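You operate a simulated robot arm through the tools that you are given. There is no shell and no other tool.

You are at the controls of a simulated robot arm. One attempt, no reset.

## Task
Unload the press: lever up, dial to 3, tray out, cord slack, follower off.
Fine: raise the orange lever first; slacken the cord before the follower comes off; lay the follower on the work patch beside the press; the tray stays out with the mould and cheese on it; leave the other cheeses and followers.

It is judged by the outcome, as a careful person would: the job done as asked, and still so three seconds after it is handed in. It fails if anything else is knocked over, pushed out of place, dropped, spilled or broken.

## Robot
A 7-joint arm with a two-finger parallel gripper, fixed in place. Base frame: the origin is on the floor under the middle of its stand, x ahead of it, y to its left, z up; the work surface is at about z = 85. Lengths are in cm, angles in degrees, forces in N, time in s.
With the tool pointing down near the work surface it reaches from about 22 to 74 cm from the base axis. Its first joint turns from -166.0 to 166.0 degrees. Payload 1.57 kg.
The TCP is the grasp point between the finger pads, 3 cm short of the fingertips. In the tool frame z runs along the fingers and y along their closing line. Largest opening 11 cm; finger width 2.4, thickness 1.2; the body of the gripper, 4.8 by 11.2 cm, starts 7.8 cm behind the TCP.
Orientation is told as [roll, pitch, yaw] about the base's x, y, z axes, in that order, counted from this pose: with the fingers straight down and closing along the base's y, the tool's x points along the base's -x, its y along +y and its z along -z.

## Interface
- The arm moves only by the tool apply_moves. Its argument "steps" is one flat list of numbers, 7 for each row, row after row: the shift along the tool's x, y, z in cm, then the turn, a rotation vector about the tool's x, y, z in degrees, then the finger opening in cm, from 0 to 11. In form: [tx, ty, tz, rx, ry, rz, fingers, tx, ty, tz, rx, ry, rz, fingers, ...]. A call has 1 to 20 rows; each row is the pose to reach, as a shift and turn from the pose commanded when the call began, along the tool's axes at that moment. Each row takes 0.2 s and may step no farther than 5 cm and 8.6 degrees from the row before; otherwise, or with a gripper value out of range, the whole call is refused. Where a pose cannot be reached the arm comes as near as it can. A force on the tool above 90 N (or 10 N above the force at the start of the call, whichever is more), or a blocked arm, ends the call early, and 0.2 s more pass. Each finger travels about 4.5 cm/s and halts on what it meets, pressing with about 22 N; the grip force reading is that of the motor and also rises with nothing between the fingers. The clock runs only during rows and for 0.2 s after the last one: add rows that repeat a pose to give the fingers time. The reply holds the time, the measured pose of the TCP, the force on the tool along the base axes, the opening and the grip force, in the units named above and with some noise, with the torque about the TCP (base axes, N m) and any sound that the robot's microphone picked up, and new pictures: "show" is both (left out), scene, wrist or none.
- Cameras (640 x 400 px; columns grow to the right, rows downward): "scene" is fixed at [40.09, -49.96, 147.07]; the picture's right is [0.98, 0.18, 0.00], its down [0.07, -0.39, -0.92] and it looks along [-0.16, 0.90, -0.40] (base axes); focal length 286 px, centre (320, 200). "wrist" rides on the gripper at [7, 1.6, -14.1] in the tool frame; the picture's right is [-0.23, 0.97, 0.00], its down [-0.85, -0.20, -0.48] and it looks along [-0.47, -0.11, 0.88] (tool axes); focal length 222 px, centre (320, 200). There is no depth. A picture from a camera that has moved, and an enlarged one, comes with that camera's place and axes in the base frame and with its lens.
- slide_trunk(by): slides the trunk up (or, below 0, down) by that many cm; the arm rides with it, the base frame stays. It gives what a move gives, with no picture.
- close_up(camera, box): a new picture of the part [left, top, right, bottom] of that camera's present view, enlarged. It takes no simulated time.
- hand_in(): hands the job in; it is judged then, once.

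Nothing tells you positions but the pictures and the camera data. Unless the task says otherwise, let go and move clear before handing in.

The tools are called after ">>>" by a JSON object that holds its "api" and its "payload". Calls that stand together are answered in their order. apply_moves: Moves the arm, as the interface text tells. Its arguments: {"type":"object","properties":{"steps":{"type":"array","items":{"type":"number"}},"show":{"type":"string","enum":["both","scene","wrist","none"]}},"required":["steps"]} The other tools are called the same way: slide_trunk (by) moves the trunk up or down; close_up (camera, box) takes an enlarged picture of a part of a camera's view; hand_in () hands the job in.

At the start:

```text
time_s: 0.0
tcp_pos: [37.74, 15.66, 140.13]
orientation: [0.1, 0.0, -0.1]
force: [0.3, 0.0, -0.3]
wrist_torque: [-0.03, -0.01, 0.01]
grip_width: 10.99
grasp_force: 0.1
trunk travel left (down, up): [-54.5, 4.5]
```

scene: 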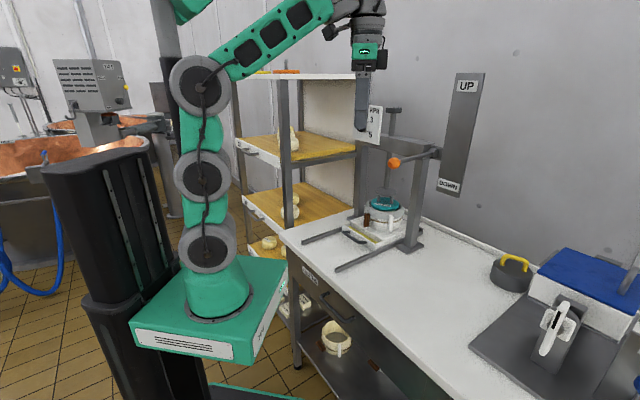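
wrist: 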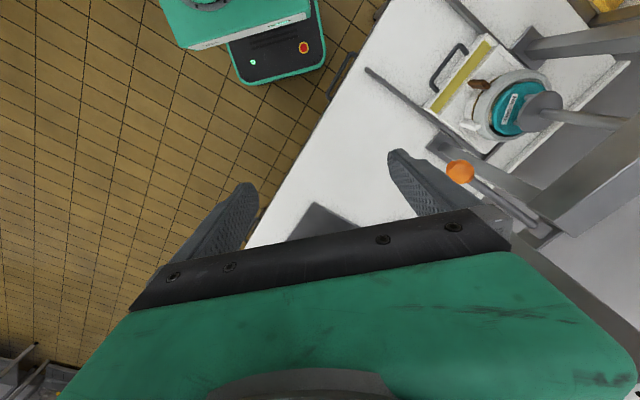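

I see a cheese press on the white worktop with an orange-knobbed lever, a tray holding a mould with a teal follower, and an UP/DOWN plate on the wall. First I'll look closer at the parts before moving.

>>> {"api": "close_up", "payload": {"camera": "scene", "box": [320, 60, 500, 172]}}

>>> {"api": "close_up", "payload": {"camera": "scene", "box": [290, 170, 450, 270]}}

>>> {"api": "close_up", "payload": {"camera": "wrist", "box": [340, 0, 640, 188]}}

>>> {"api": "close_up", "payload": {"camera": "scene", "box": [440, 220, 640, 400]}}

>>> {"api": "close_up", "payload": {"camera": "scene", "box": [240, 200, 440, 400]}}

```text
3.56 times, centred on (410, 116) of scene
camera zoom: at [40.09, -49.96, 147.07], right [0.98, 0.18, 0.0], down [0.07, -0.39, -0.92], along [-0.16, 0.9, -0.4], focal length 1015 px, centre (0, 499)
```

zoom: 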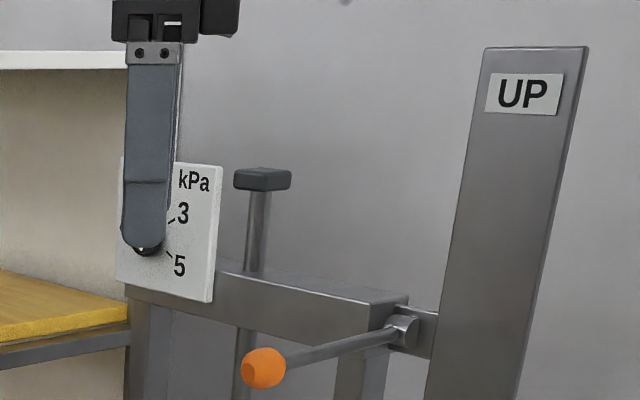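

```text
4.00 times, centred on (370, 220) of scene
camera zoom: at [40.09, -49.96, 147.07], right [0.98, 0.18, 0.0], down [0.07, -0.39, -0.92], along [-0.16, 0.9, -0.4], focal length 1142 px, centre (120, 120)
```

zoom: 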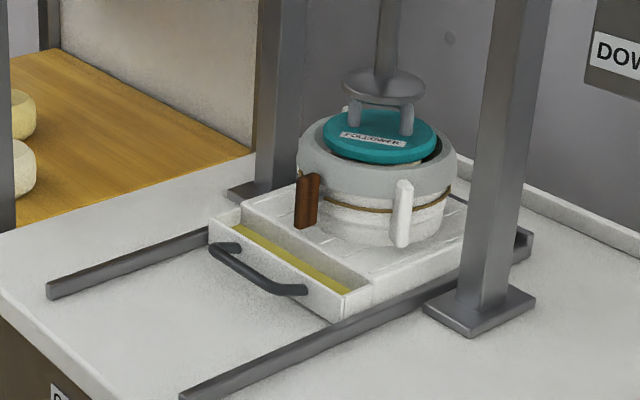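

```text
2.13 times, centred on (490, 94) of wrist
camera zoom: at [30.65, 17.52, 154.3], right [0.23, 0.97, 0.0], down [0.85, -0.2, 0.48], along [0.47, -0.11, -0.88], focal length 473 px, centre (-42, 426)
```

zoom: 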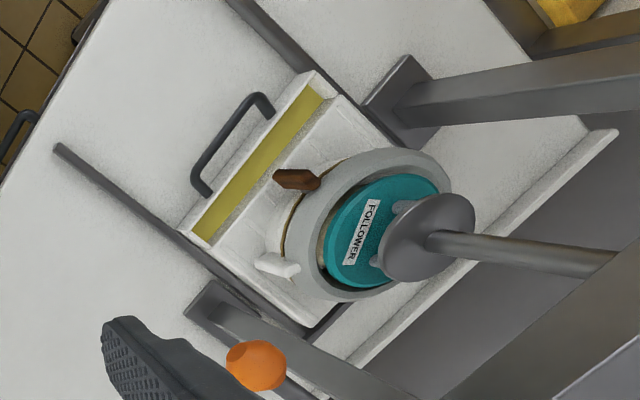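

```text
2.22 times, centred on (540, 310) of scene
camera zoom: at [40.09, -49.96, 147.07], right [0.98, 0.18, 0.0], down [0.07, -0.39, -0.92], along [-0.16, 0.9, -0.4], focal length 634 px, centre (-169, -44)
```

zoom: 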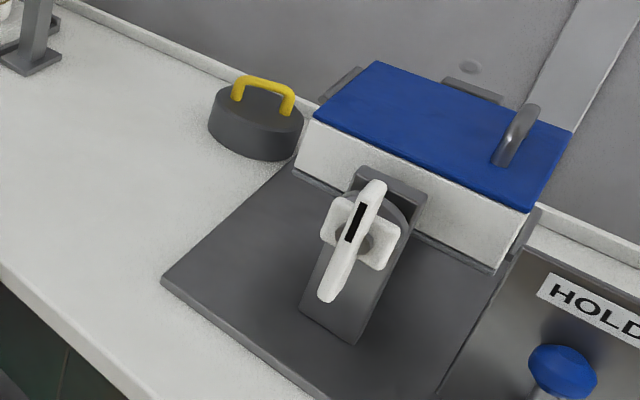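

```text
2.00 times, centred on (340, 300) of scene
camera zoom: at [40.09, -49.96, 147.07], right [0.98, 0.18, 0.0], down [0.07, -0.39, -0.92], along [-0.16, 0.9, -0.4], focal length 571 px, centre (280, 0)
```

zoom: 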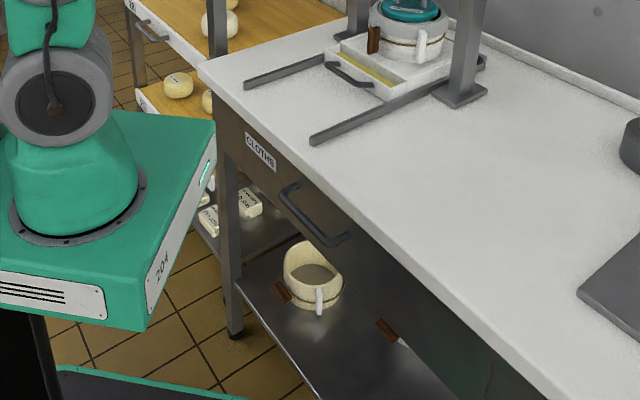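

The lever ball appears to be around (47, 35, 123), the press posts near (58, 50) and (34, 72), and the dial plate is on the crossbar. I'll yaw the gripper 45° to line up with the press, keep clear, and look again.

>>> {"api": "apply_moves", "payload": {"steps": [1, -0.5, 0, 0, 0, -8, 11, 2, -1, 0, 0, 0, -16, 11, 3, -1.5, 0, 0, 0, -24, 11, 4, -2, 0, 0, 0, -32, 11, 5, -2.5, 0, 0, 0, -40, 11, 6, -3, 0, 0, 0, -45, 11]}}

```text
time_s: 0.8
tcp_pos: [35.13, 14.62, 140.02]
orientation: [0.2, -0.7, 20.1]
force: [11.3, 4.4, -20.1]
wrist_torque: [-0.39, 0.59, -0.1]
grip_width: 11.01
grasp_force: 0.0
trunk travel left (down, up): [-54.5, 4.5]
stopped in row 3: the force on the tool passed its limit at 137 N (the readings are from after the stop); the commanded pose is now the measured one
camera wrist: at [27.92, 13.73, 154.13], right [-0.12, 0.99, 0.01], down [0.87, 0.1, 0.49], along [0.48, 0.06, -0.87], focal length 222 px, centre (320, 200)
```

scene: 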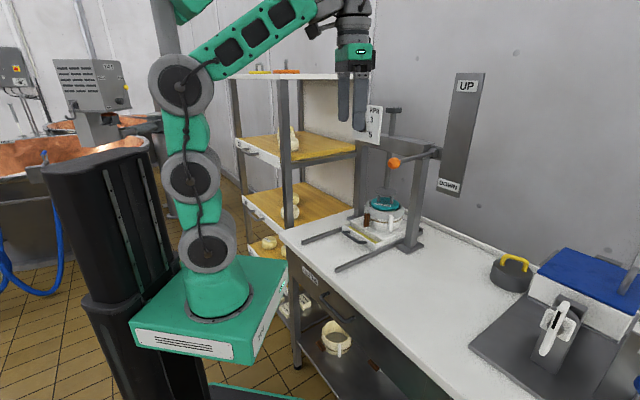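
wrist: 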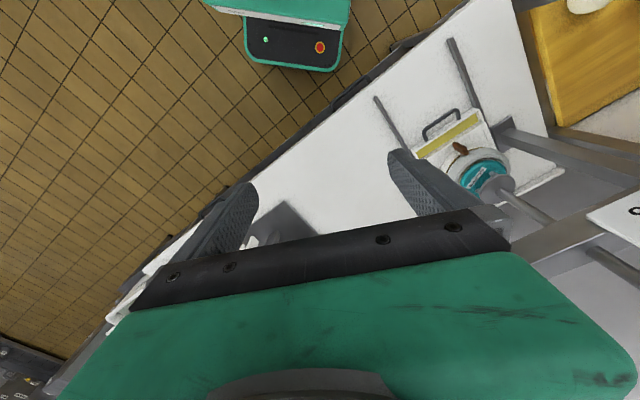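

The arm stopped on a force spike although the picture shows nothing near the gripper. I'll hold still and check the readings.

>>> {"api": "apply_moves", "payload": {"steps": [0, 0, 0, 0, 0, 0, 11], "show": "none"}}

>>> {"api": "close_up", "payload": {"camera": "scene", "box": [130, 0, 450, 200]}}

```text
time_s: 1.2
tcp_pos: [35.2, 14.59, 140.06]
orientation: [0.3, -0.7, 20.2]
force: [10.7, 13.1, -22.7]
wrist_torque: [-1.48, 0.12, -0.66]
grip_width: 11.04
grasp_force: 0.0
trunk travel left (down, up): [-54.5, 4.5]
```

```text
2.00 times, centred on (290, 100) of scene
camera zoom: at [40.09, -49.96, 147.07], right [0.98, 0.18, 0.0], down [0.07, -0.39, -0.92], along [-0.16, 0.9, -0.4], focal length 571 px, centre (380, 400)
```

zoom: 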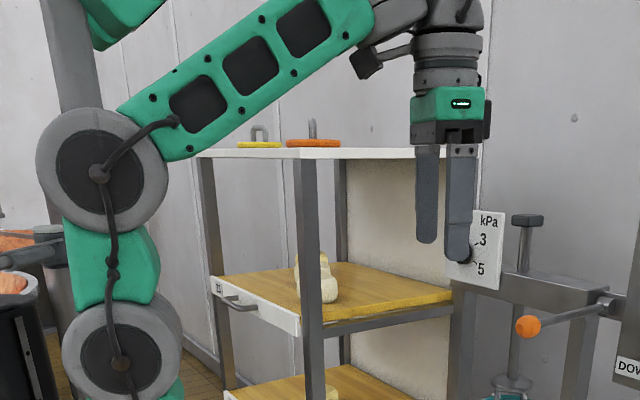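

A residual force remains, and the wrist camera looks jammed against the forearm because of the yaw. I'll back the yaw off first and check that it clears.

>>> {"api": "apply_moves", "payload": {"steps": [0, 0, 0, 0, 0, 6, 11, 0, 0, 0, 0, 0, 13, 11, 0, 0, 0, 0, 0, 20, 11, 0, 0, 0, 0, 0, 20, 11], "show": "scene"}}

```text
time_s: 2.2
tcp_pos: [35.03, 14.64, 140.06]
orientation: [0.3, -0.4, 0.1]
force: [-0.2, 0.9, 0.4]
wrist_torque: [0.0, -0.03, 0.01]
grip_width: 10.97
grasp_force: 0.1
trunk travel left (down, up): [-54.5, 4.5]
```

scene: 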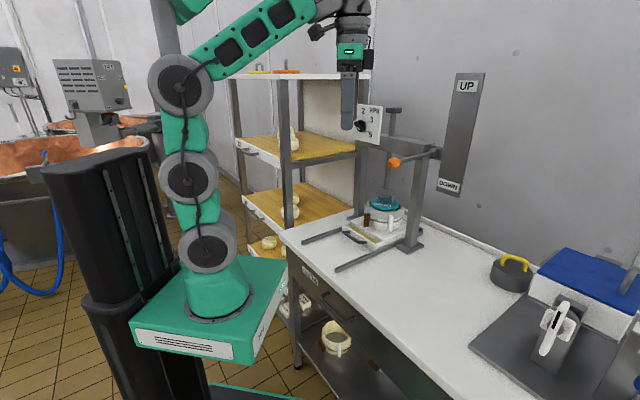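

Cleared: it was the wrist camera touching the forearm. I'll tilt the tool outward first to open that angle, and yaw later.

>>> {"api": "apply_moves", "payload": {"steps": [-1, 1.5, 0, 0, -8, 0, 11, -2, 3, 0, 0, -16, 0, 11, -3, 5, 0, 0, -24, 0, 11, -4, 7, 0, 0, -32, 0, 11, -5, 9, 0, 0, -40, 0, 11, -5, 11, 0, 0, -45, 0, 11]}}

>>> {"api": "close_up", "payload": {"camera": "scene", "box": [320, 70, 480, 170]}}

```text
time_s: 3.6
tcp_pos: [40.22, 24.3, 141.43]
orientation: [1.5, -44.4, -0.4]
force: [-0.4, 0.2, 0.7]
wrist_torque: [0.01, -0.03, 0.01]
grip_width: 11.01
grasp_force: 0.0
out of reach, approached as far as the arm can: row 6
trunk travel left (down, up): [-54.5, 4.5]
camera wrist: at [25.3, 25.72, 146.78], right [0.15, 0.97, 0.18], down [0.28, -0.21, 0.94], along [0.95, -0.09, -0.3], focal length 222 px, centre (320, 200)
```

scene: 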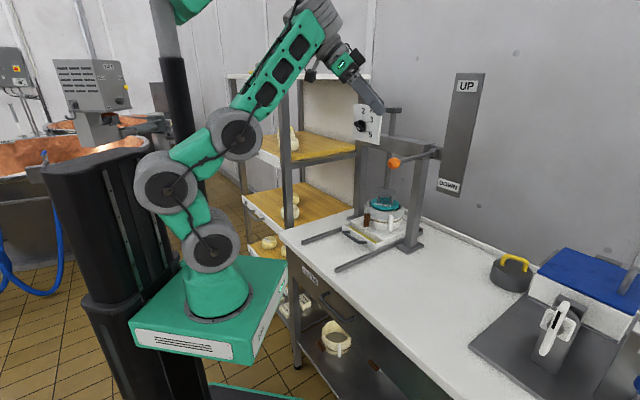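
wrist: 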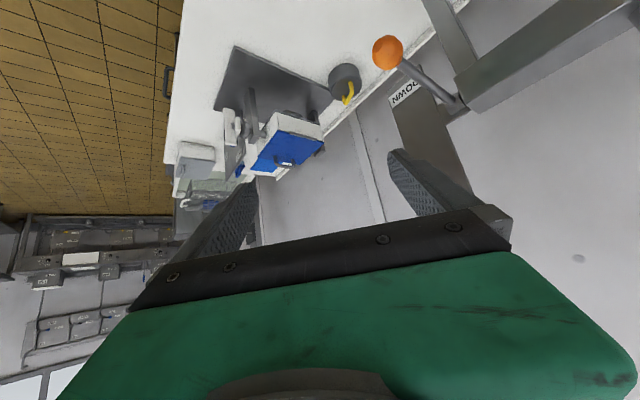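

```text
4.00 times, centred on (400, 120) of scene
camera zoom: at [40.09, -49.96, 147.07], right [0.98, 0.18, 0.0], down [0.07, -0.39, -0.92], along [-0.16, 0.9, -0.4], focal length 1142 px, centre (0, 520)
```

zoom: 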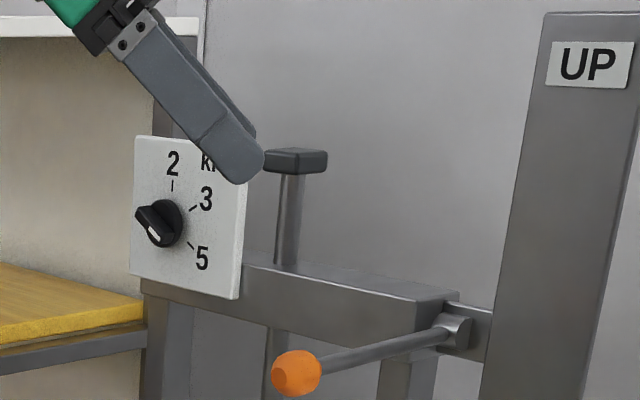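

Now I can see the dial: a black knob on the kPa plate with marks 2, 3, 5. I'll yaw to face the press squarely so the wrist camera gets a good view.

>>> {"api": "apply_moves", "payload": {"steps": [0, 0, 0, -5.6, 0, -5.6, 11, 0, 0, 0, -11.2, 0, -11.2, 11, 0, 0, 0, -16.8, 0, -16.8, 11, 0, 0, 0, -22.4, 0, -22.4, 11, 0, 0, 0, -28, 0, -28, 11, 0, 0, 0, -31.8, 0, -31.8, 11]}}

```text
time_s: 5.0
tcp_pos: [40.5, 24.49, 141.48]
orientation: [-0.1, -45.6, 45.3]
force: [-0.4, 0.5, -0.1]
wrist_torque: [0.02, -0.01, -0.02]
grip_width: 10.99
grasp_force: 0.0
out of reach, approached as far as the arm can: row 1, 2, 3
trunk travel left (down, up): [-54.5, 4.5]
camera wrist: at [28.72, 15.05, 146.39], right [-0.58, 0.8, 0.16], down [0.32, 0.04, 0.95], along [0.75, 0.6, -0.28], focal length 222 px, centre (320, 200)
```

scene: 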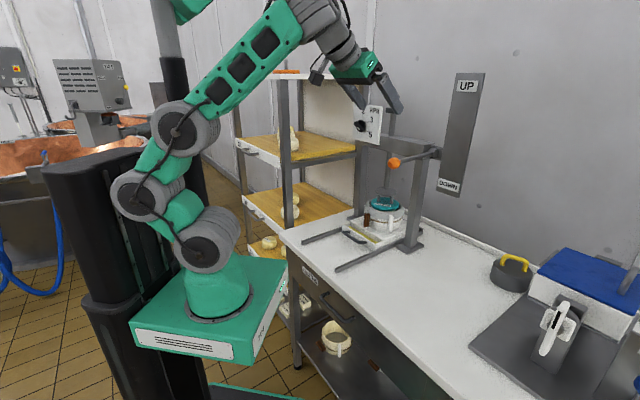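
wrist: 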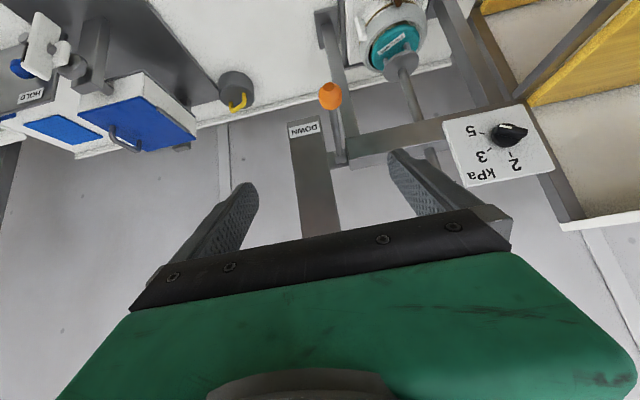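

The wrist picture is upside-down but shows the dial, the lever and the press well. Zooming in on each.

>>> {"api": "close_up", "payload": {"camera": "wrist", "box": [430, 90, 590, 190]}}

>>> {"api": "close_up", "payload": {"camera": "wrist", "box": [270, 0, 510, 150]}}

>>> {"api": "close_up", "payload": {"camera": "wrist", "box": [0, 0, 280, 175]}}

>>> {"api": "close_up", "payload": {"camera": "wrist", "box": [270, 70, 430, 170]}}

```text
4.00 times, centred on (510, 140) of wrist
camera zoom: at [28.72, 15.05, 146.39], right [-0.58, 0.8, 0.16], down [0.32, 0.04, 0.95], along [0.75, 0.6, -0.28], focal length 888 px, centre (-440, 440)
```

zoom: 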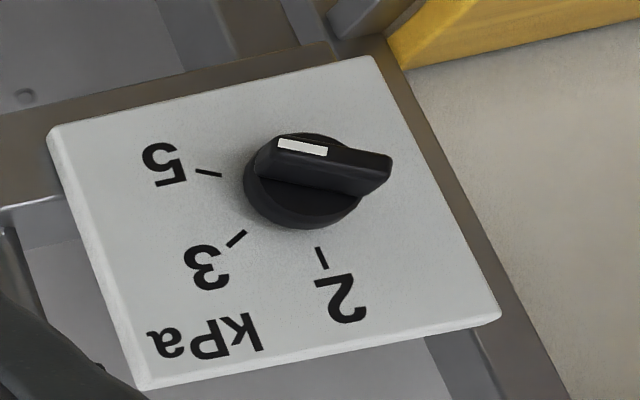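

```text
2.67 times, centred on (390, 75) of wrist
camera zoom: at [28.72, 15.05, 146.39], right [-0.58, 0.8, 0.16], down [0.32, 0.04, 0.95], along [0.75, 0.6, -0.28], focal length 592 px, centre (133, 533)
```

zoom: 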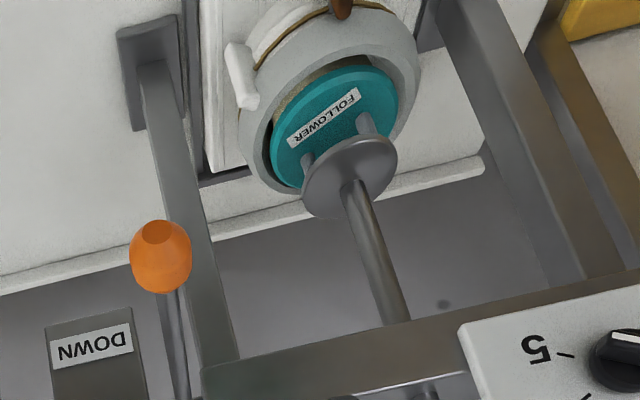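

```text
2.29 times, centred on (140, 88) of wrist
camera zoom: at [28.72, 15.05, 146.39], right [-0.58, 0.8, 0.16], down [0.32, 0.04, 0.95], along [0.75, 0.6, -0.28], focal length 508 px, centre (731, 457)
```

zoom: 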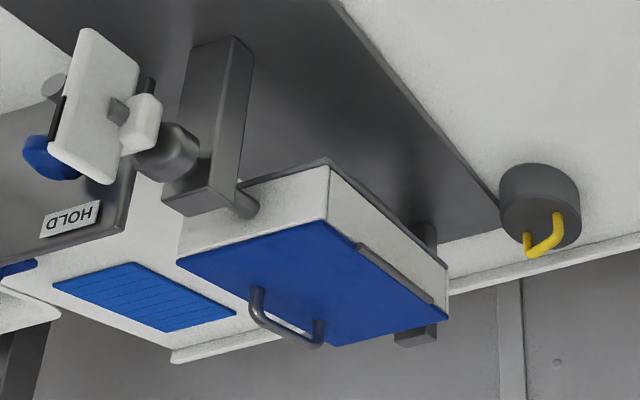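

```text
4.00 times, centred on (350, 120) of wrist
camera zoom: at [28.72, 15.05, 146.39], right [-0.58, 0.8, 0.16], down [0.32, 0.04, 0.95], along [0.75, 0.6, -0.28], focal length 888 px, centre (200, 520)
```

zoom: 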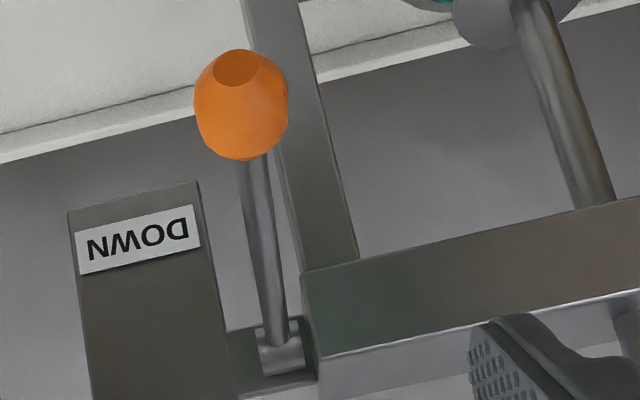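

The dial pointer sits at 5 (ticks 5, 3 and 2 are about 60° apart) with its knob near (36, 69, 129). The lever ball is near (47.4, 35.1, 123), its pivot near (60, 48, 124), and it stands about level. I'll go to a standoff in front of the ball.

>>> {"api": "apply_moves", "payload": {"steps": [1, 0.6, 3, 0, 0, 0, 9, 2, 1.3, 6, 0, 0, 0, 7.5, 3.2, 2, 9, 0, 0, 0, 7, 4.3, 2.6, 12, 0, 0, 0, 7, 4.3, 2.6, 12, 0, 0, 0, 7]}}

```text
time_s: 5.8
tcp_pos: [49.49, 22.4, 124.46]
orientation: [3.9, -36.0, 32.1]
force: [0.7, 1.2, -0.3]
wrist_torque: [0.04, -0.02, 0.01]
grip_width: 7.0
grasp_force: 0.0
trunk travel left (down, up): [-54.5, 4.5]
stopped in row 4: the arm was blocked; the commanded pose is now the measured one
camera wrist: at [37.28, 15.58, 131.89], right [-0.39, 0.9, 0.19], down [0.48, 0.03, 0.88], along [0.79, 0.44, -0.44], focal length 222 px, centre (320, 200)
```

scene: 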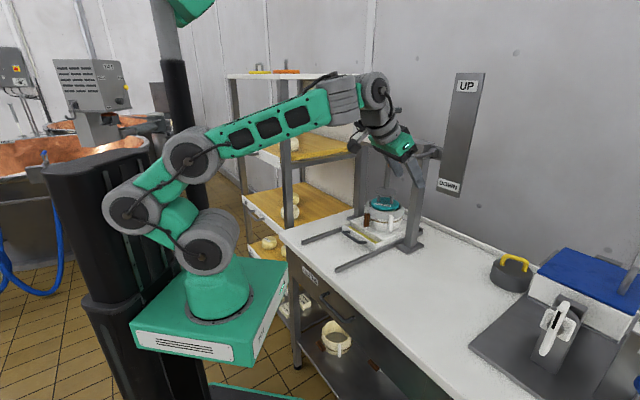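
wrist: 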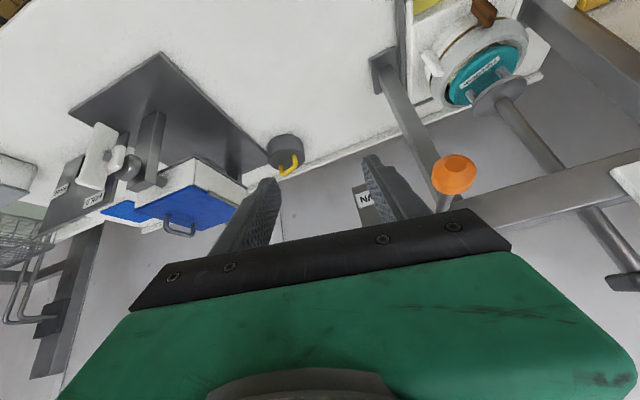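

The arm blocked with no force on the tool, and the elbow has folded back toward its trunk column. Nothing was touched at the press. I'll back up and away, then lower the trunk so the arm takes a better posture.

>>> {"api": "apply_moves", "payload": {"steps": [-1.76, 0.17, -2.43, 0, 0, 0, 7, -3.5, 0.34, -4.86, 0, 0, 0, 7, -5.3, 0.5, -7.3, 0, 0, 0, 7, -7, 0.67, -9.7, 0, 0, 0, 7, -8.8, 0.84, -12.1, 0, 0, 0, 7]}}

```text
time_s: 7.0
tcp_pos: [49.59, 22.4, 139.7]
orientation: [4.0, -36.1, 32.0]
force: [0.6, -0.5, -0.9]
wrist_torque: [0.0, 0.0, 0.0]
grip_width: 6.99
grasp_force: 0.0
trunk travel left (down, up): [-54.5, 4.5]
camera wrist: at [37.36, 15.54, 147.12], right [-0.39, 0.9, 0.19], down [0.48, 0.03, 0.88], along [0.79, 0.43, -0.44], focal length 222 px, centre (320, 200)
```

scene: 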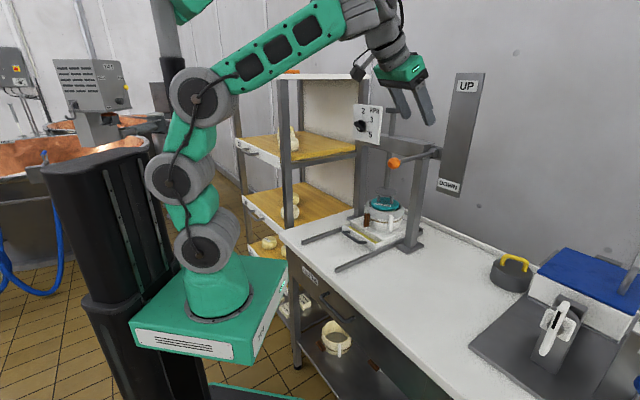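
wrist: 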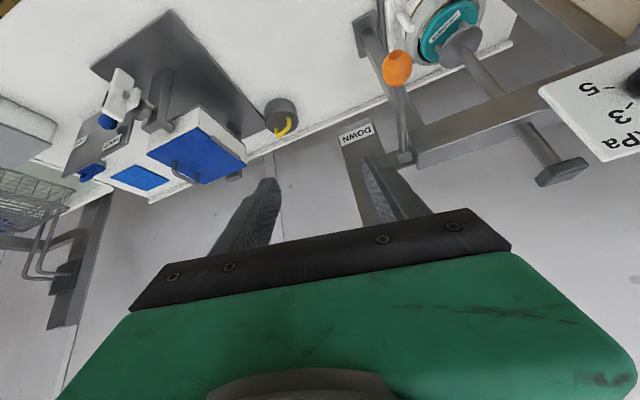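

The arm recovered and is clear. I'll restore the facing-press orientation higher up, then slide the trunk down.

>>> {"api": "apply_moves", "payload": {"steps": [-0.4, 2.7, -1.2, -1.05, -2.1, -2.4, 7, -0.8, 5.3, -2.4, -2.1, -4.2, -4.8, 7, -1.2, 8, -3.6, -3.15, -6.2, -7.1, 7, -1.52, 10.65, -4.77, -4.2, -8.3, -9.5, 7], "show": "scene"}}

```text
time_s: 8.0
tcp_pos: [42.35, 29.95, 145.39]
orientation: [0.2, -44.9, 44.3]
force: [-0.4, 0.5, -0.3]
wrist_torque: [-0.02, 0.0, 0.01]
grip_width: 7.01
grasp_force: 0.0
trunk travel left (down, up): [-54.5, 4.5]
```

scene: 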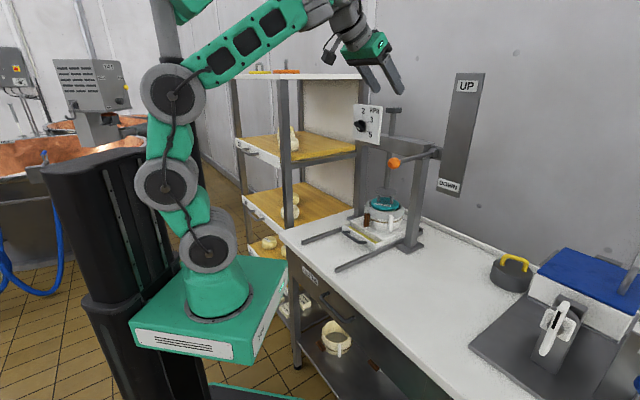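

Posture is good now. Lowering the trunk 15 cm puts the gripper at the standoff in front of the ball.

>>> {"api": "slide_trunk", "payload": {"by": -15}}

>>> {"api": "close_up", "payload": {"camera": "wrist", "box": [0, 0, 640, 400]}}

>>> {"api": "close_up", "payload": {"camera": "scene", "box": [0, 0, 640, 400]}}

```text
time_s: 9.8
tcp_pos: [42.24, 29.9, 130.44]
orientation: [0.1, -44.9, 44.3]
force: [-0.7, 1.0, -0.1]
wrist_torque: [-0.01, -0.02, 0.01]
grip_width: 7.01
grasp_force: 0.0
trunk travel left (down, up): [-39.5, 19.5]
```

```text
1.00 times, centred on (320, 200) of wrist (not enlarged: the box is as wide or as high as the picture)
camera zoom: at [30.52, 20.7, 135.57], right [-0.56, 0.81, 0.16], down [0.33, 0.04, 0.94], along [0.76, 0.59, -0.29], focal length 222 px, centre (320, 200)
```

zoom: 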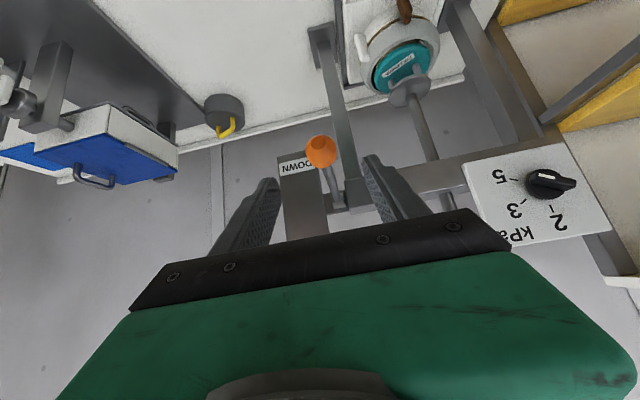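

```text
1.00 times, centred on (320, 200) of scene (not enlarged: the box is as wide or as high as the picture)
camera zoom: at [40.09, -49.96, 147.07], right [0.98, 0.18, 0.0], down [0.07, -0.39, -0.92], along [-0.16, 0.9, -0.4], focal length 286 px, centre (320, 200)
```

zoom: 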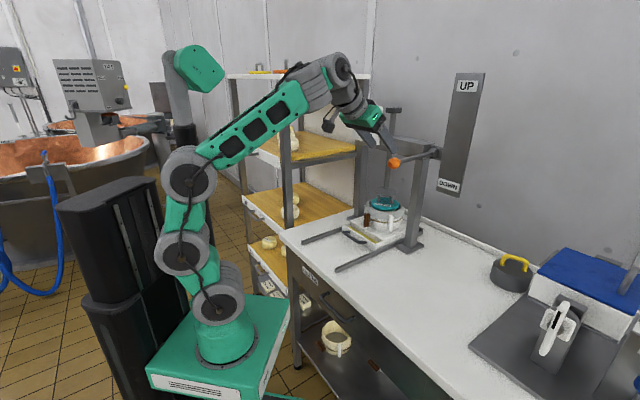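

The ball is lined up about 10 cm ahead on the tool axis. Advancing to grasp it with the fingers closing across the lever's swing plane.

>>> {"api": "apply_moves", "payload": {"steps": [0, 0.1, 3.5, 0, 0, 0, 7, 0, 0.1, 7, 0, 0, 0, 7, 0, 0.1, 10, 0, 0, 0, 7, 0, 0.1, 10, 0, 0, 0, 7]}}

```text
time_s: 10.8
tcp_pos: [47.41, 34.7, 123.17]
orientation: [0.1, -44.9, 44.2]
force: [-0.9, -0.1, 0.1]
wrist_torque: [-0.01, -0.01, 0.0]
grip_width: 7.01
grasp_force: 0.2
trunk travel left (down, up): [-39.5, 19.5]
camera wrist: at [35.59, 25.56, 128.37], right [-0.56, 0.81, 0.16], down [0.33, 0.04, 0.94], along [0.76, 0.59, -0.29], focal length 222 px, centre (320, 200)
```

scene: 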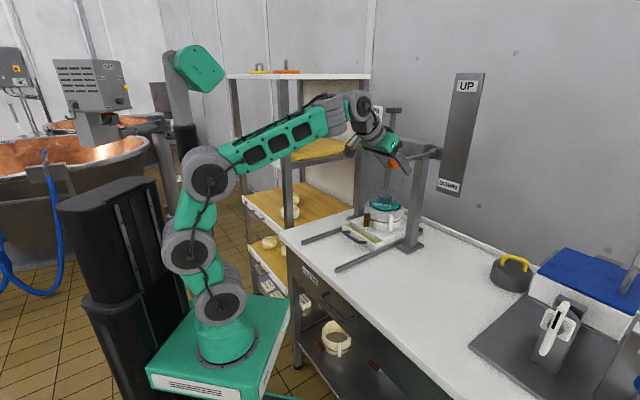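
wrist: 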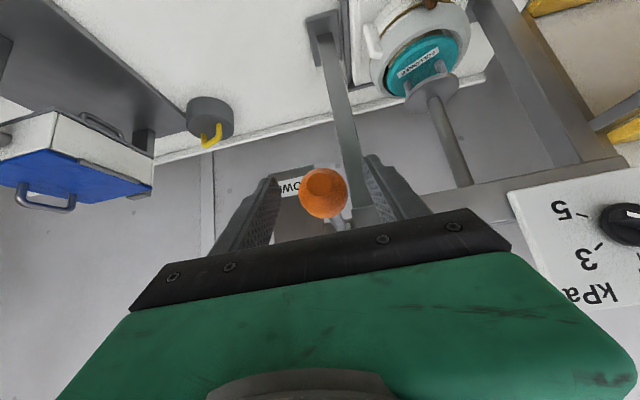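

The ball sits between the finger pads. Closing on it.

>>> {"api": "apply_moves", "payload": {"steps": [0, 0, 0, 0, 0, 0, 4, 0, 0, 0, 0, 0, 0, 3, 0, 0, 0, 0, 0, 0, 2.5, 0, 0, 0, 0, 0, 0, 2.5, 0, 0, 0, 0, 0, 0, 2.5], "show": "wrist"}}

```text
time_s: 12.0
tcp_pos: [47.23, 34.89, 123.18]
orientation: [0.0, -44.8, 44.5]
force: [-9.3, 8.3, -0.3]
wrist_torque: [0.08, 0.1, 0.35]
grip_width: 3.16
grasp_force: 36.1
trunk travel left (down, up): [-39.5, 19.5]
camera wrist: at [35.41, 25.69, 128.4], right [-0.57, 0.81, 0.16], down [0.33, 0.05, 0.94], along [0.75, 0.59, -0.29], focal length 222 px, centre (320, 200)
```

wrist: 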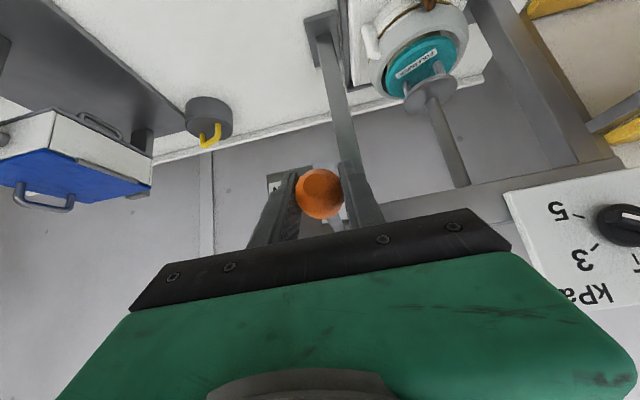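

Ball gripped. I'll start raising the lever along its arc a little and watch the force.

>>> {"api": "apply_moves", "payload": {"steps": [-0.5, 0.2, -0.5, 0, 0, 0, 2.5, -1.13, 0.25, -1.13, 0, 0, 0, 2.5, -2.36, 0.25, -2.17, 0, 0, 0, 2.5, -3.68, 0.25, -3.09, 0, 0, 0, 2.5]}}

```text
time_s: 13.0
tcp_pos: [47.68, 35.2, 128.21]
orientation: [0.2, -45.0, 44.1]
force: [4.0, 0.8, 1.1]
wrist_torque: [-0.82, 0.63, 0.01]
grip_width: 3.16
grasp_force: 40.3
trunk travel left (down, up): [-39.5, 19.5]
camera wrist: at [35.78, 26.12, 133.34], right [-0.56, 0.81, 0.16], down [0.33, 0.04, 0.94], along [0.76, 0.59, -0.29], focal length 222 px, centre (320, 200)
```

scene: 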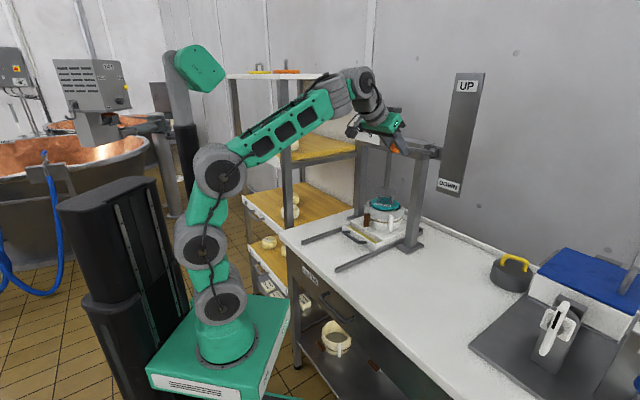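
wrist: 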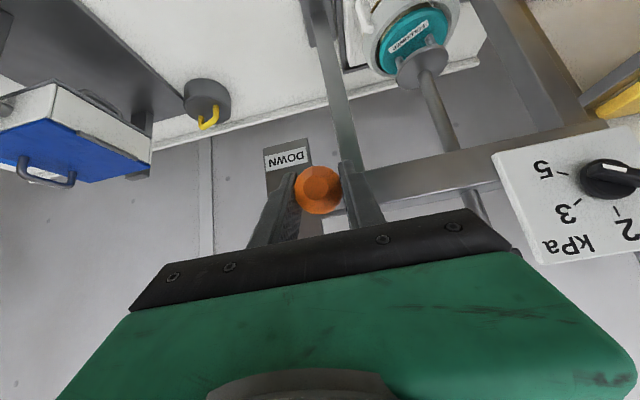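

The lever follows with little force. Continuing up the arc.

>>> {"api": "apply_moves", "payload": {"steps": [-1.39, 0, -0.8, 0, 0, 0, 2.5, -2.85, 0, -1.48, 0, 0, 0, 2.5, -4.35, 0, -2.03, 0, 0, 0, 2.5, -5.9, 0, -2.45, 0, 0, 0, 2.5, -7.48, 0, -2.73, 0, 0, 0, 2.5, -9.08, 0, -2.87, 0, 0, 0, 2.5]}}

```text
time_s: 14.4
tcp_pos: [50.52, 36.37, 133.79]
orientation: [-1.3, -45.8, 44.5]
force: [-0.1, -0.2, 0.4]
wrist_torque: [0.01, 0.02, 0.01]
grip_width: 2.48
grasp_force: 0.0
out of reach, approached as far as the arm can: row 4, 5, 6
trunk travel left (down, up): [-39.5, 19.5]
camera wrist: at [38.45, 27.36, 138.83], right [-0.56, 0.82, 0.15], down [0.31, 0.04, 0.95], along [0.77, 0.58, -0.28], focal length 222 px, centre (320, 200)
```

scene: 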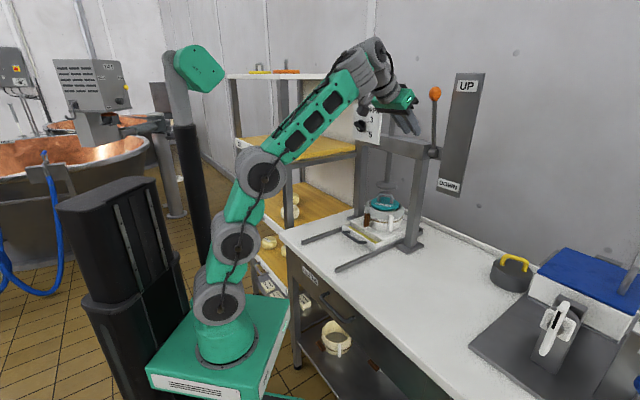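
wrist: 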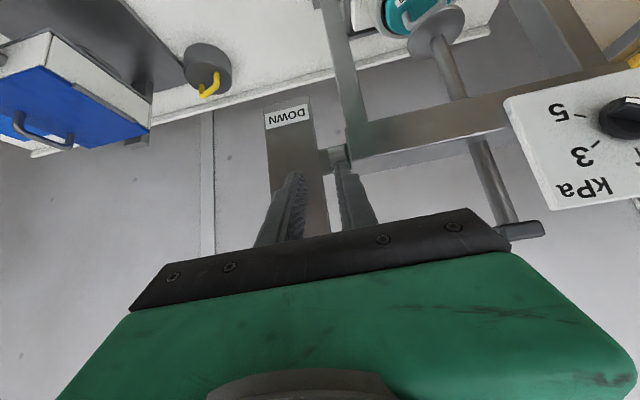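

The lever passed its tipping point and swung up on its own; the ball now stands next to UP. Checking it closely.

>>> {"api": "close_up", "payload": {"camera": "scene", "box": [340, 60, 500, 160]}}

>>> {"api": "close_up", "payload": {"camera": "scene", "box": [290, 170, 450, 270]}}

```text
4.00 times, centred on (420, 110) of scene
camera zoom: at [40.09, -49.96, 147.07], right [0.98, 0.18, 0.0], down [0.07, -0.39, -0.92], along [-0.16, 0.9, -0.4], focal length 1142 px, centre (-80, 560)
```

zoom: 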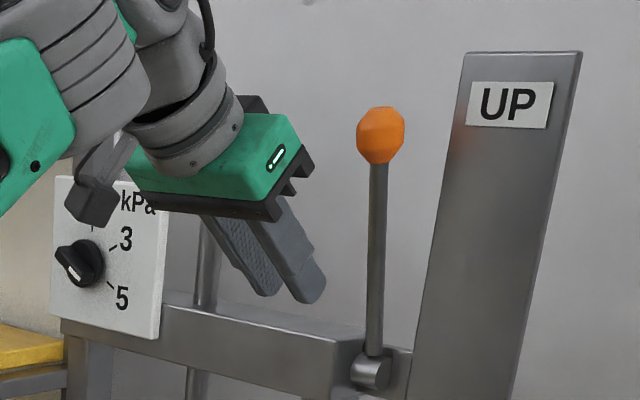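

```text
4.00 times, centred on (370, 220) of scene
camera zoom: at [40.09, -49.96, 147.07], right [0.98, 0.18, 0.0], down [0.07, -0.39, -0.92], along [-0.16, 0.9, -0.4], focal length 1142 px, centre (120, 120)
```

zoom: 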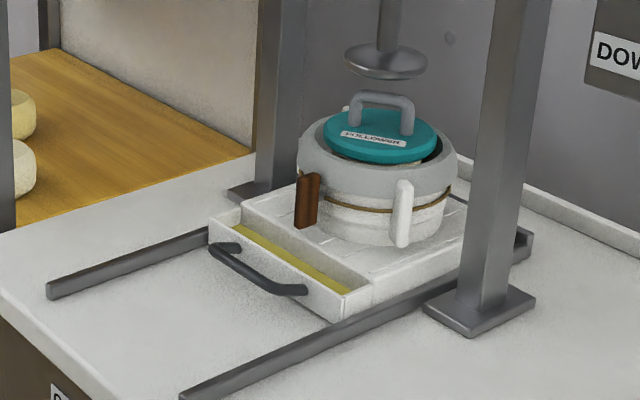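

Lever is up and the ram has lifted clear of the follower, which has an arched grey handle. Next is the dial: I'll move left in front of it, levelling the tool to point straight at the plate.

>>> {"api": "apply_moves", "payload": {"steps": [0.3, 4, -1.2, 0, -5, 0, 3, 0.7, 8, -2.3, 0, -10, 0, 4, 1.0, 12, -3.2, 0, -16, 0, 5, 1.2, 16, -3.9, 0, -22, 0, 5, 1.4, 20, -4.2, 0, -28, 0, 5, 2.6, 24.5, -3.0, 0, -34, 0, 5, 3.8, 29, -1.9, 0, -40, 0, 5, 4.94, 33, -0.8, 0, -44.2, 0, 5]}}

```text
time_s: 16.2
tcp_pos: [24.8, 48.44, 138.68]
orientation: [-3.3, -62.4, 47.6]
force: [-0.9, 0.3, 0.4]
wrist_torque: [-0.07, 0.03, -0.04]
grip_width: 5.03
grasp_force: 0.1
out of reach, approached as far as the arm can: row 2, 3, 4, 5, 6, 7, 8
trunk travel left (down, up): [-39.5, 19.5]
camera wrist: at [12.4, 38.71, 139.02], right [-0.61, 0.77, 0.18], down [0.1, -0.14, 0.98], along [0.78, 0.62, 0.01], focal length 222 px, centre (320, 200)
```

scene: 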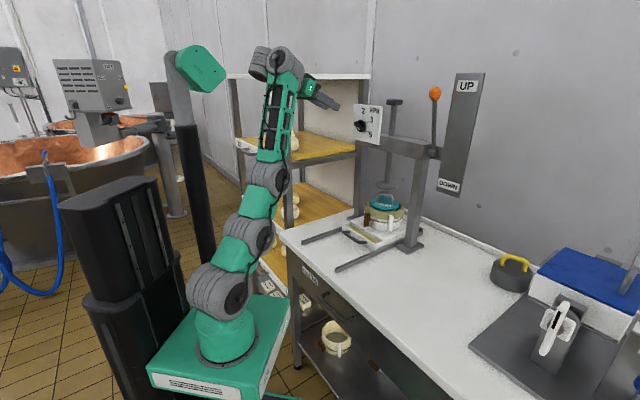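
wrist: 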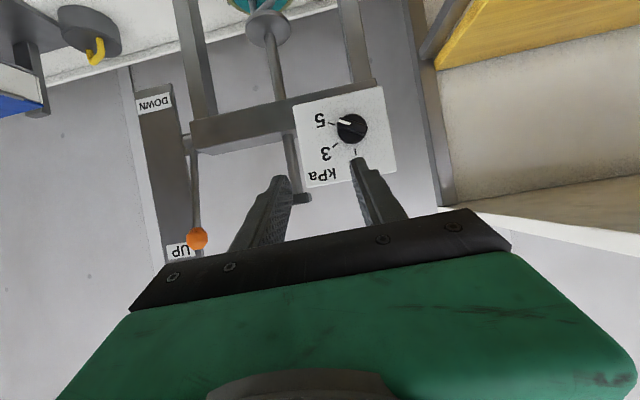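

The arm lagged behind the commanded pose. I'll hold with no change to see whether it is still converging.

>>> {"api": "apply_moves", "payload": {"steps": [0, 0, 0, 0, 0, 0, 5, 0, 0, 0, 0, 0, 0, 5, 0, 0, 0, 0, 0, 0, 5], "show": "none"}}

```text
time_s: 17.0
tcp_pos: [24.63, 48.88, 138.05]
orientation: [-3.6, -62.2, 47.9]
force: [-0.1, -0.2, 0.1]
wrist_torque: [0.01, 0.01, -0.01]
grip_width: 5.01
grasp_force: 0.0
trunk travel left (down, up): [-39.5, 19.5]
```

It settled there. I'll first translate toward the standoff in front of the dial, keeping orientation, then level out.

>>> {"api": "apply_moves", "payload": {"steps": [0.63, 1, 2.05, 0, 0, 0, 5, 1.27, 2, 4.1, 0, 0, 0, 5, 1.9, 3, 6.15, 0, 0, 0, 5, 2.5, 4, 8.2, 0, 0, 0, 5, 3.2, 5, 10.2, 0, 0, 0, 5]}}

```text
time_s: 18.2
tcp_pos: [24.69, 48.87, 137.88]
orientation: [-3.5, -62.3, 48.1]
force: [-0.1, -0.2, 0.2]
wrist_torque: [0.01, 0.01, -0.02]
grip_width: 5.02
grasp_force: 0.0
out of reach, approached as far as the arm can: row 1, 2, 3, 4, 5
trunk travel left (down, up): [-39.5, 19.5]
camera wrist: at [12.37, 39.01, 138.43], right [-0.62, 0.77, 0.17], down [0.1, -0.14, 0.98], along [0.78, 0.62, 0.01], focal length 222 px, centre (320, 200)
```

scene: 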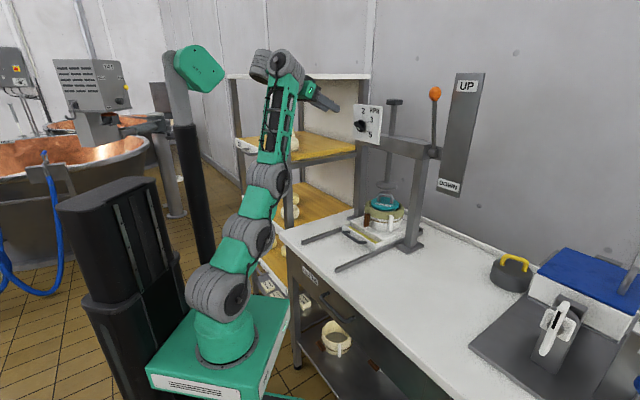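
wrist: 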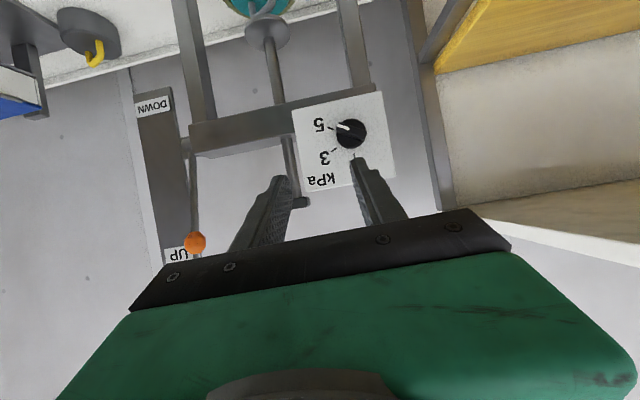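

The arm is stuck in this posture. The grip on the dial's fin needs the tool rolled about 60° anyway, which also swings the camera out of the wrist bend, so I'll try that roll in place.

>>> {"api": "apply_moves", "payload": {"steps": [0, 0, 0, 0, 0, -8, 5, 0, 0, 0, 0, 0, -16, 5, 0, 0, 0, 0, 0, -24, 5, 0, 0, 0, 0, 0, -32, 5, 0, 0, 0, 0, 0, -40, 5, 0, 0, 0, 0, 0, -48, 5, 0, 0, 0, 0, 0, -56, 5, 0, 0, 0, 0, 0, -60, 5]}}

```text
time_s: 20.0
tcp_pos: [24.84, 48.49, 138.27]
orientation: [-59.1, -24.5, 119.9]
force: [-0.8, -0.1, -0.6]
wrist_torque: [-0.01, 0.02, 0.02]
grip_width: 5.0
grasp_force: 0.1
out of reach, approached as far as the arm can: row 2, 3, 4, 5, 6, 7, 8
trunk travel left (down, up): [-39.5, 19.5]
camera wrist: at [17.94, 34.53, 140.8], right [-0.71, 0.23, -0.67], down [-0.57, 0.37, 0.73], along [0.41, 0.9, -0.13], focal length 222 px, centre (320, 200)
```

scene: 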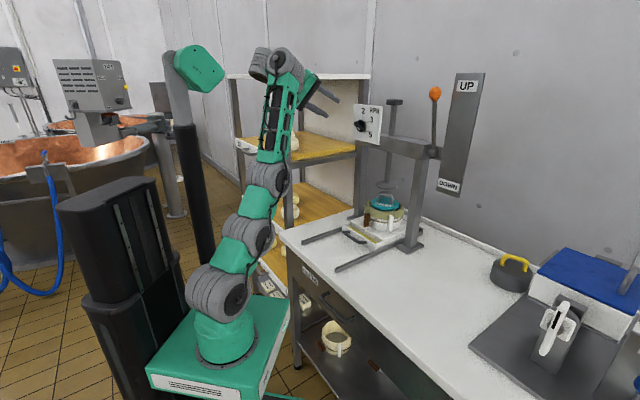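
wrist: 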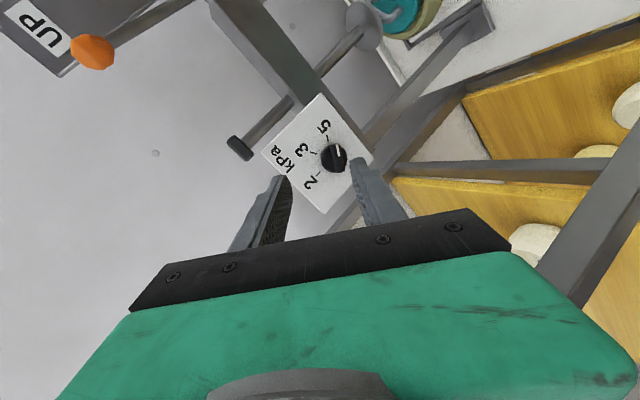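

The roll works, so only the main chain is at a limit. I'll tip the nose down a bit to relieve the wrist while moving outward and lower.

>>> {"api": "apply_moves", "payload": {"steps": [0, 0.8, 0.4, -4, 2.1, 0, 5, 0.2, 2.2, 1.5, -8, 4.2, 0, 5, 0.4, 4.2, 3.5, -11, 5.8, 0, 5, 0.6, 6, 5.5, -13, 7, 0, 5, 0.8, 7.5, 7.5, -15, 8, 0, 5, 1.0, 9, 9.3, -15, 8, 0, 5, 1.24, 10.5, 11.1, -15, 8, 0, 5]}}

```text
time_s: 21.6
tcp_pos: [25.67, 53.85, 126.66]
orientation: [-41.5, -19.5, 113.3]
force: [-0.4, 0.5, -0.2]
wrist_torque: [0.0, 0.01, 0.01]
grip_width: 5.03
grasp_force: 0.0
out of reach, approached as far as the arm can: row 7
trunk travel left (down, up): [-39.5, 19.5]
camera wrist: at [19.82, 40.84, 133.29], right [-0.84, 0.11, -0.53], down [-0.41, 0.52, 0.75], along [0.36, 0.85, -0.4], focal length 222 px, centre (320, 200)
```

scene: 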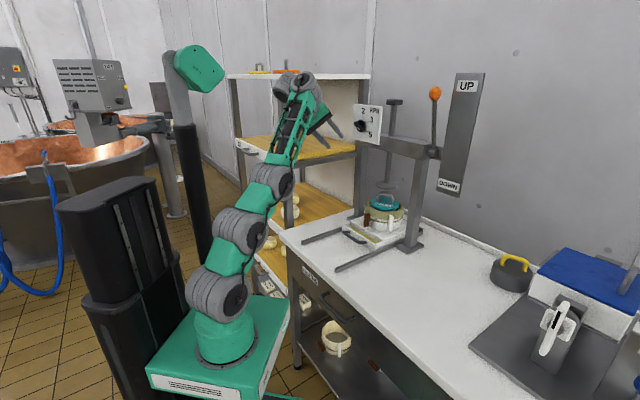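
wrist: 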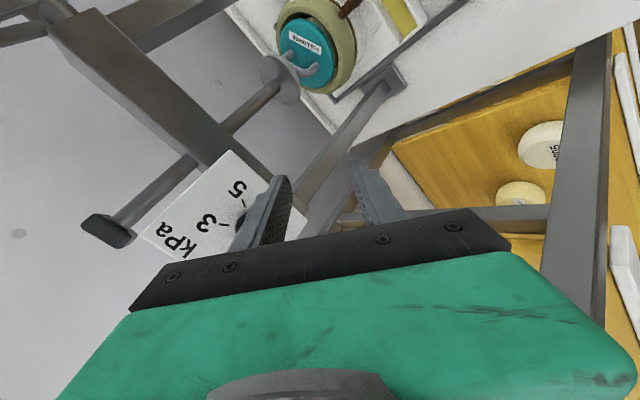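

It's moving again. Now levelling the tool (nose up ~45°) while moving to the standoff in front of the dial.

>>> {"api": "apply_moves", "payload": {"steps": [0, 0, 0, 6.5, -3.8, 0.2, 5, -0.3, -1, 0.3, 13, -7.6, 0.5, 5, -0.8, -1.5, 0.5, 19.5, -11.4, 0.7, 5, -1.5, -2, 0.7, 26, -15.2, 1, 5, -2.3, -2.4, 1, 32.5, -19, 1.2, 5, -3.2, -2.6, 1.3, 38.8, -22.7, 1.5, 5]}}

```text
time_s: 23.0
tcp_pos: [25.37, 56.24, 127.43]
orientation: [-48.9, -21.8, 113.1]
force: [0.5, 1.3, -0.7]
wrist_torque: [-0.07, 0.02, -0.05]
grip_width: 4.97
grasp_force: 0.0
out of reach, approached as far as the arm can: row 1, 2, 3, 4, 5, 6
trunk travel left (down, up): [-39.5, 19.5]
camera wrist: at [18.31, 43.02, 132.34], right [-0.78, 0.19, -0.6], down [-0.46, 0.48, 0.75], along [0.43, 0.86, -0.29], focal length 222 px, centre (320, 200)
```

scene: 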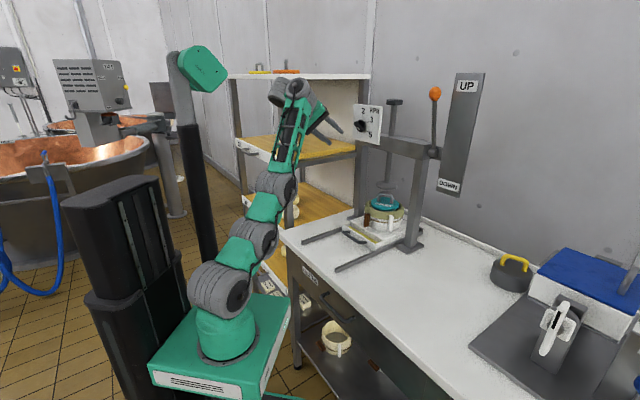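
wrist: 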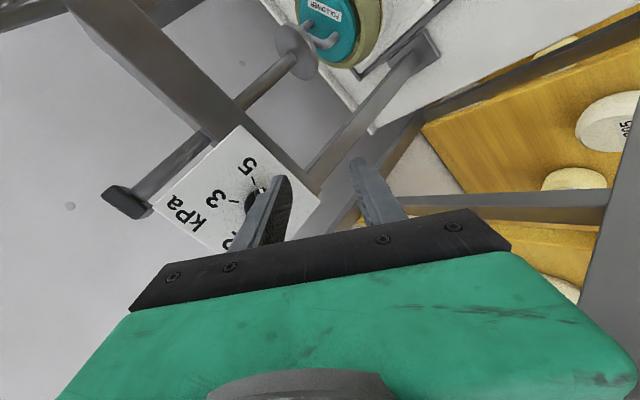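

The wrist bend limits me with the shoulder this low. Raising the trunk should make the forearm flatter so the tool can be level.

>>> {"api": "slide_trunk", "payload": {"by": 17}}

>>> {"api": "close_up", "payload": {"camera": "scene", "box": [0, 0, 640, 400]}}

```text
time_s: 24.9
tcp_pos: [25.23, 55.61, 144.2]
orientation: [-49.1, -22.1, 113.2]
force: [-0.6, 0.7, -0.1]
wrist_torque: [0.01, -0.01, 0.0]
grip_width: 5.01
grasp_force: 0.0
trunk travel left (down, up): [-56.5, 2.5]
```

```text
1.00 times, centred on (320, 200) of scene (not enlarged: the box is as wide or as high as the picture)
camera zoom: at [40.09, -49.96, 147.07], right [0.98, 0.18, 0.0], down [0.07, -0.39, -0.92], along [-0.16, 0.9, -0.4], focal length 286 px, centre (320, 200)
```

zoom: 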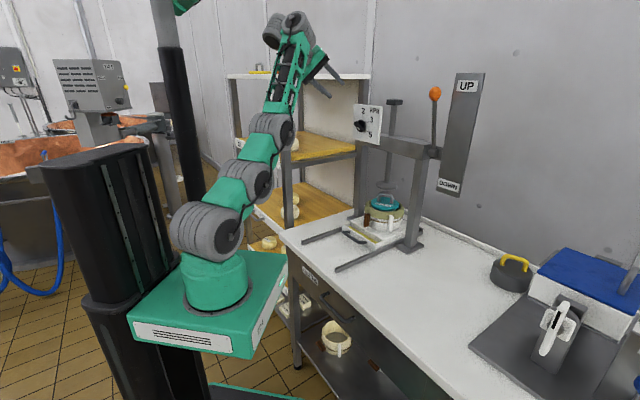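

Trunk is up. Now lowering the gripper back toward dial height with the current orientation to fold the elbow properly.

>>> {"api": "apply_moves", "payload": {"steps": [1.56, 2.25, 1.06, 0, 0, 0, 5, 3.1, 4.5, 2.1, 0, 0, 0, 5, 4.7, 6.75, 3.2, 0, 0, 0, 5, 6.2, 9, 4.2, 0, 0, 0, 5, 7.8, 11.25, 5.3, 0, 0, 0, 5], "show": "scene"}}

```text
time_s: 26.1
tcp_pos: [25.29, 55.64, 144.12]
orientation: [-49.1, -22.1, 113.2]
force: [-0.6, 0.7, 0.0]
wrist_torque: [0.01, 0.03, -0.02]
grip_width: 5.01
grasp_force: 0.0
out of reach, approached as far as the arm can: row 1, 2, 3, 4, 5
trunk travel left (down, up): [-56.5, 2.5]
```

scene: 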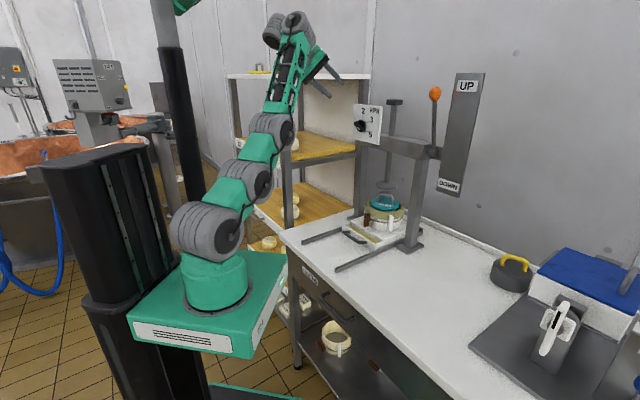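

The elbow is folded onto its wrong side and the solver is stuck there. Tipping the tool toward straight-down should force the forearm flat and the elbow back up.

>>> {"api": "apply_moves", "payload": {"steps": [1.1, 2, 0, -6.6, 3.5, 0, 5, 2.4, 4.1, -0.6, -13.2, 7, 0, 5, 3.9, 6.2, -1.5, -19.7, 10.4, 0, 5, 5.5, 8.3, -2.6, -26.3, 13.8, 0, 5, 7.2, 10.4, -3.8, -32.9, 17.3, 0, 5, 8.9, 12.5, -5.2, -39.4, 20.7, 0, 5, 10.67, 14.5, -6.6, -46, 24.2, 0, 5], "show": "scene"}}

```text
time_s: 27.7
tcp_pos: [14.9, 44.02, 133.99]
orientation: [-0.4, -0.6, 103.3]
force: [0.2, -0.4, 0.0]
wrist_torque: [-0.03, 0.01, 0.0]
grip_width: 5.02
grasp_force: 0.1
out of reach, approached as far as the arm can: row 1
trunk travel left (down, up): [-56.5, 2.5]
```

scene: 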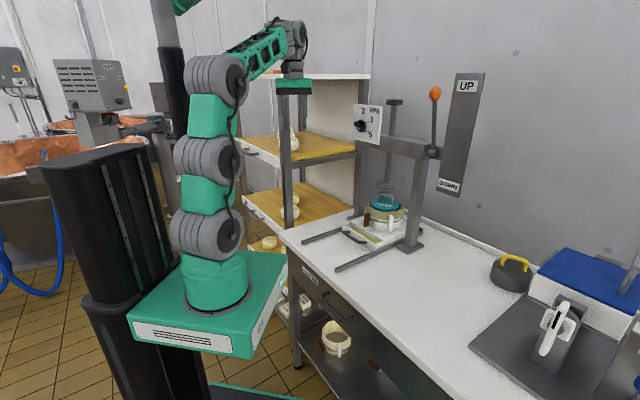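

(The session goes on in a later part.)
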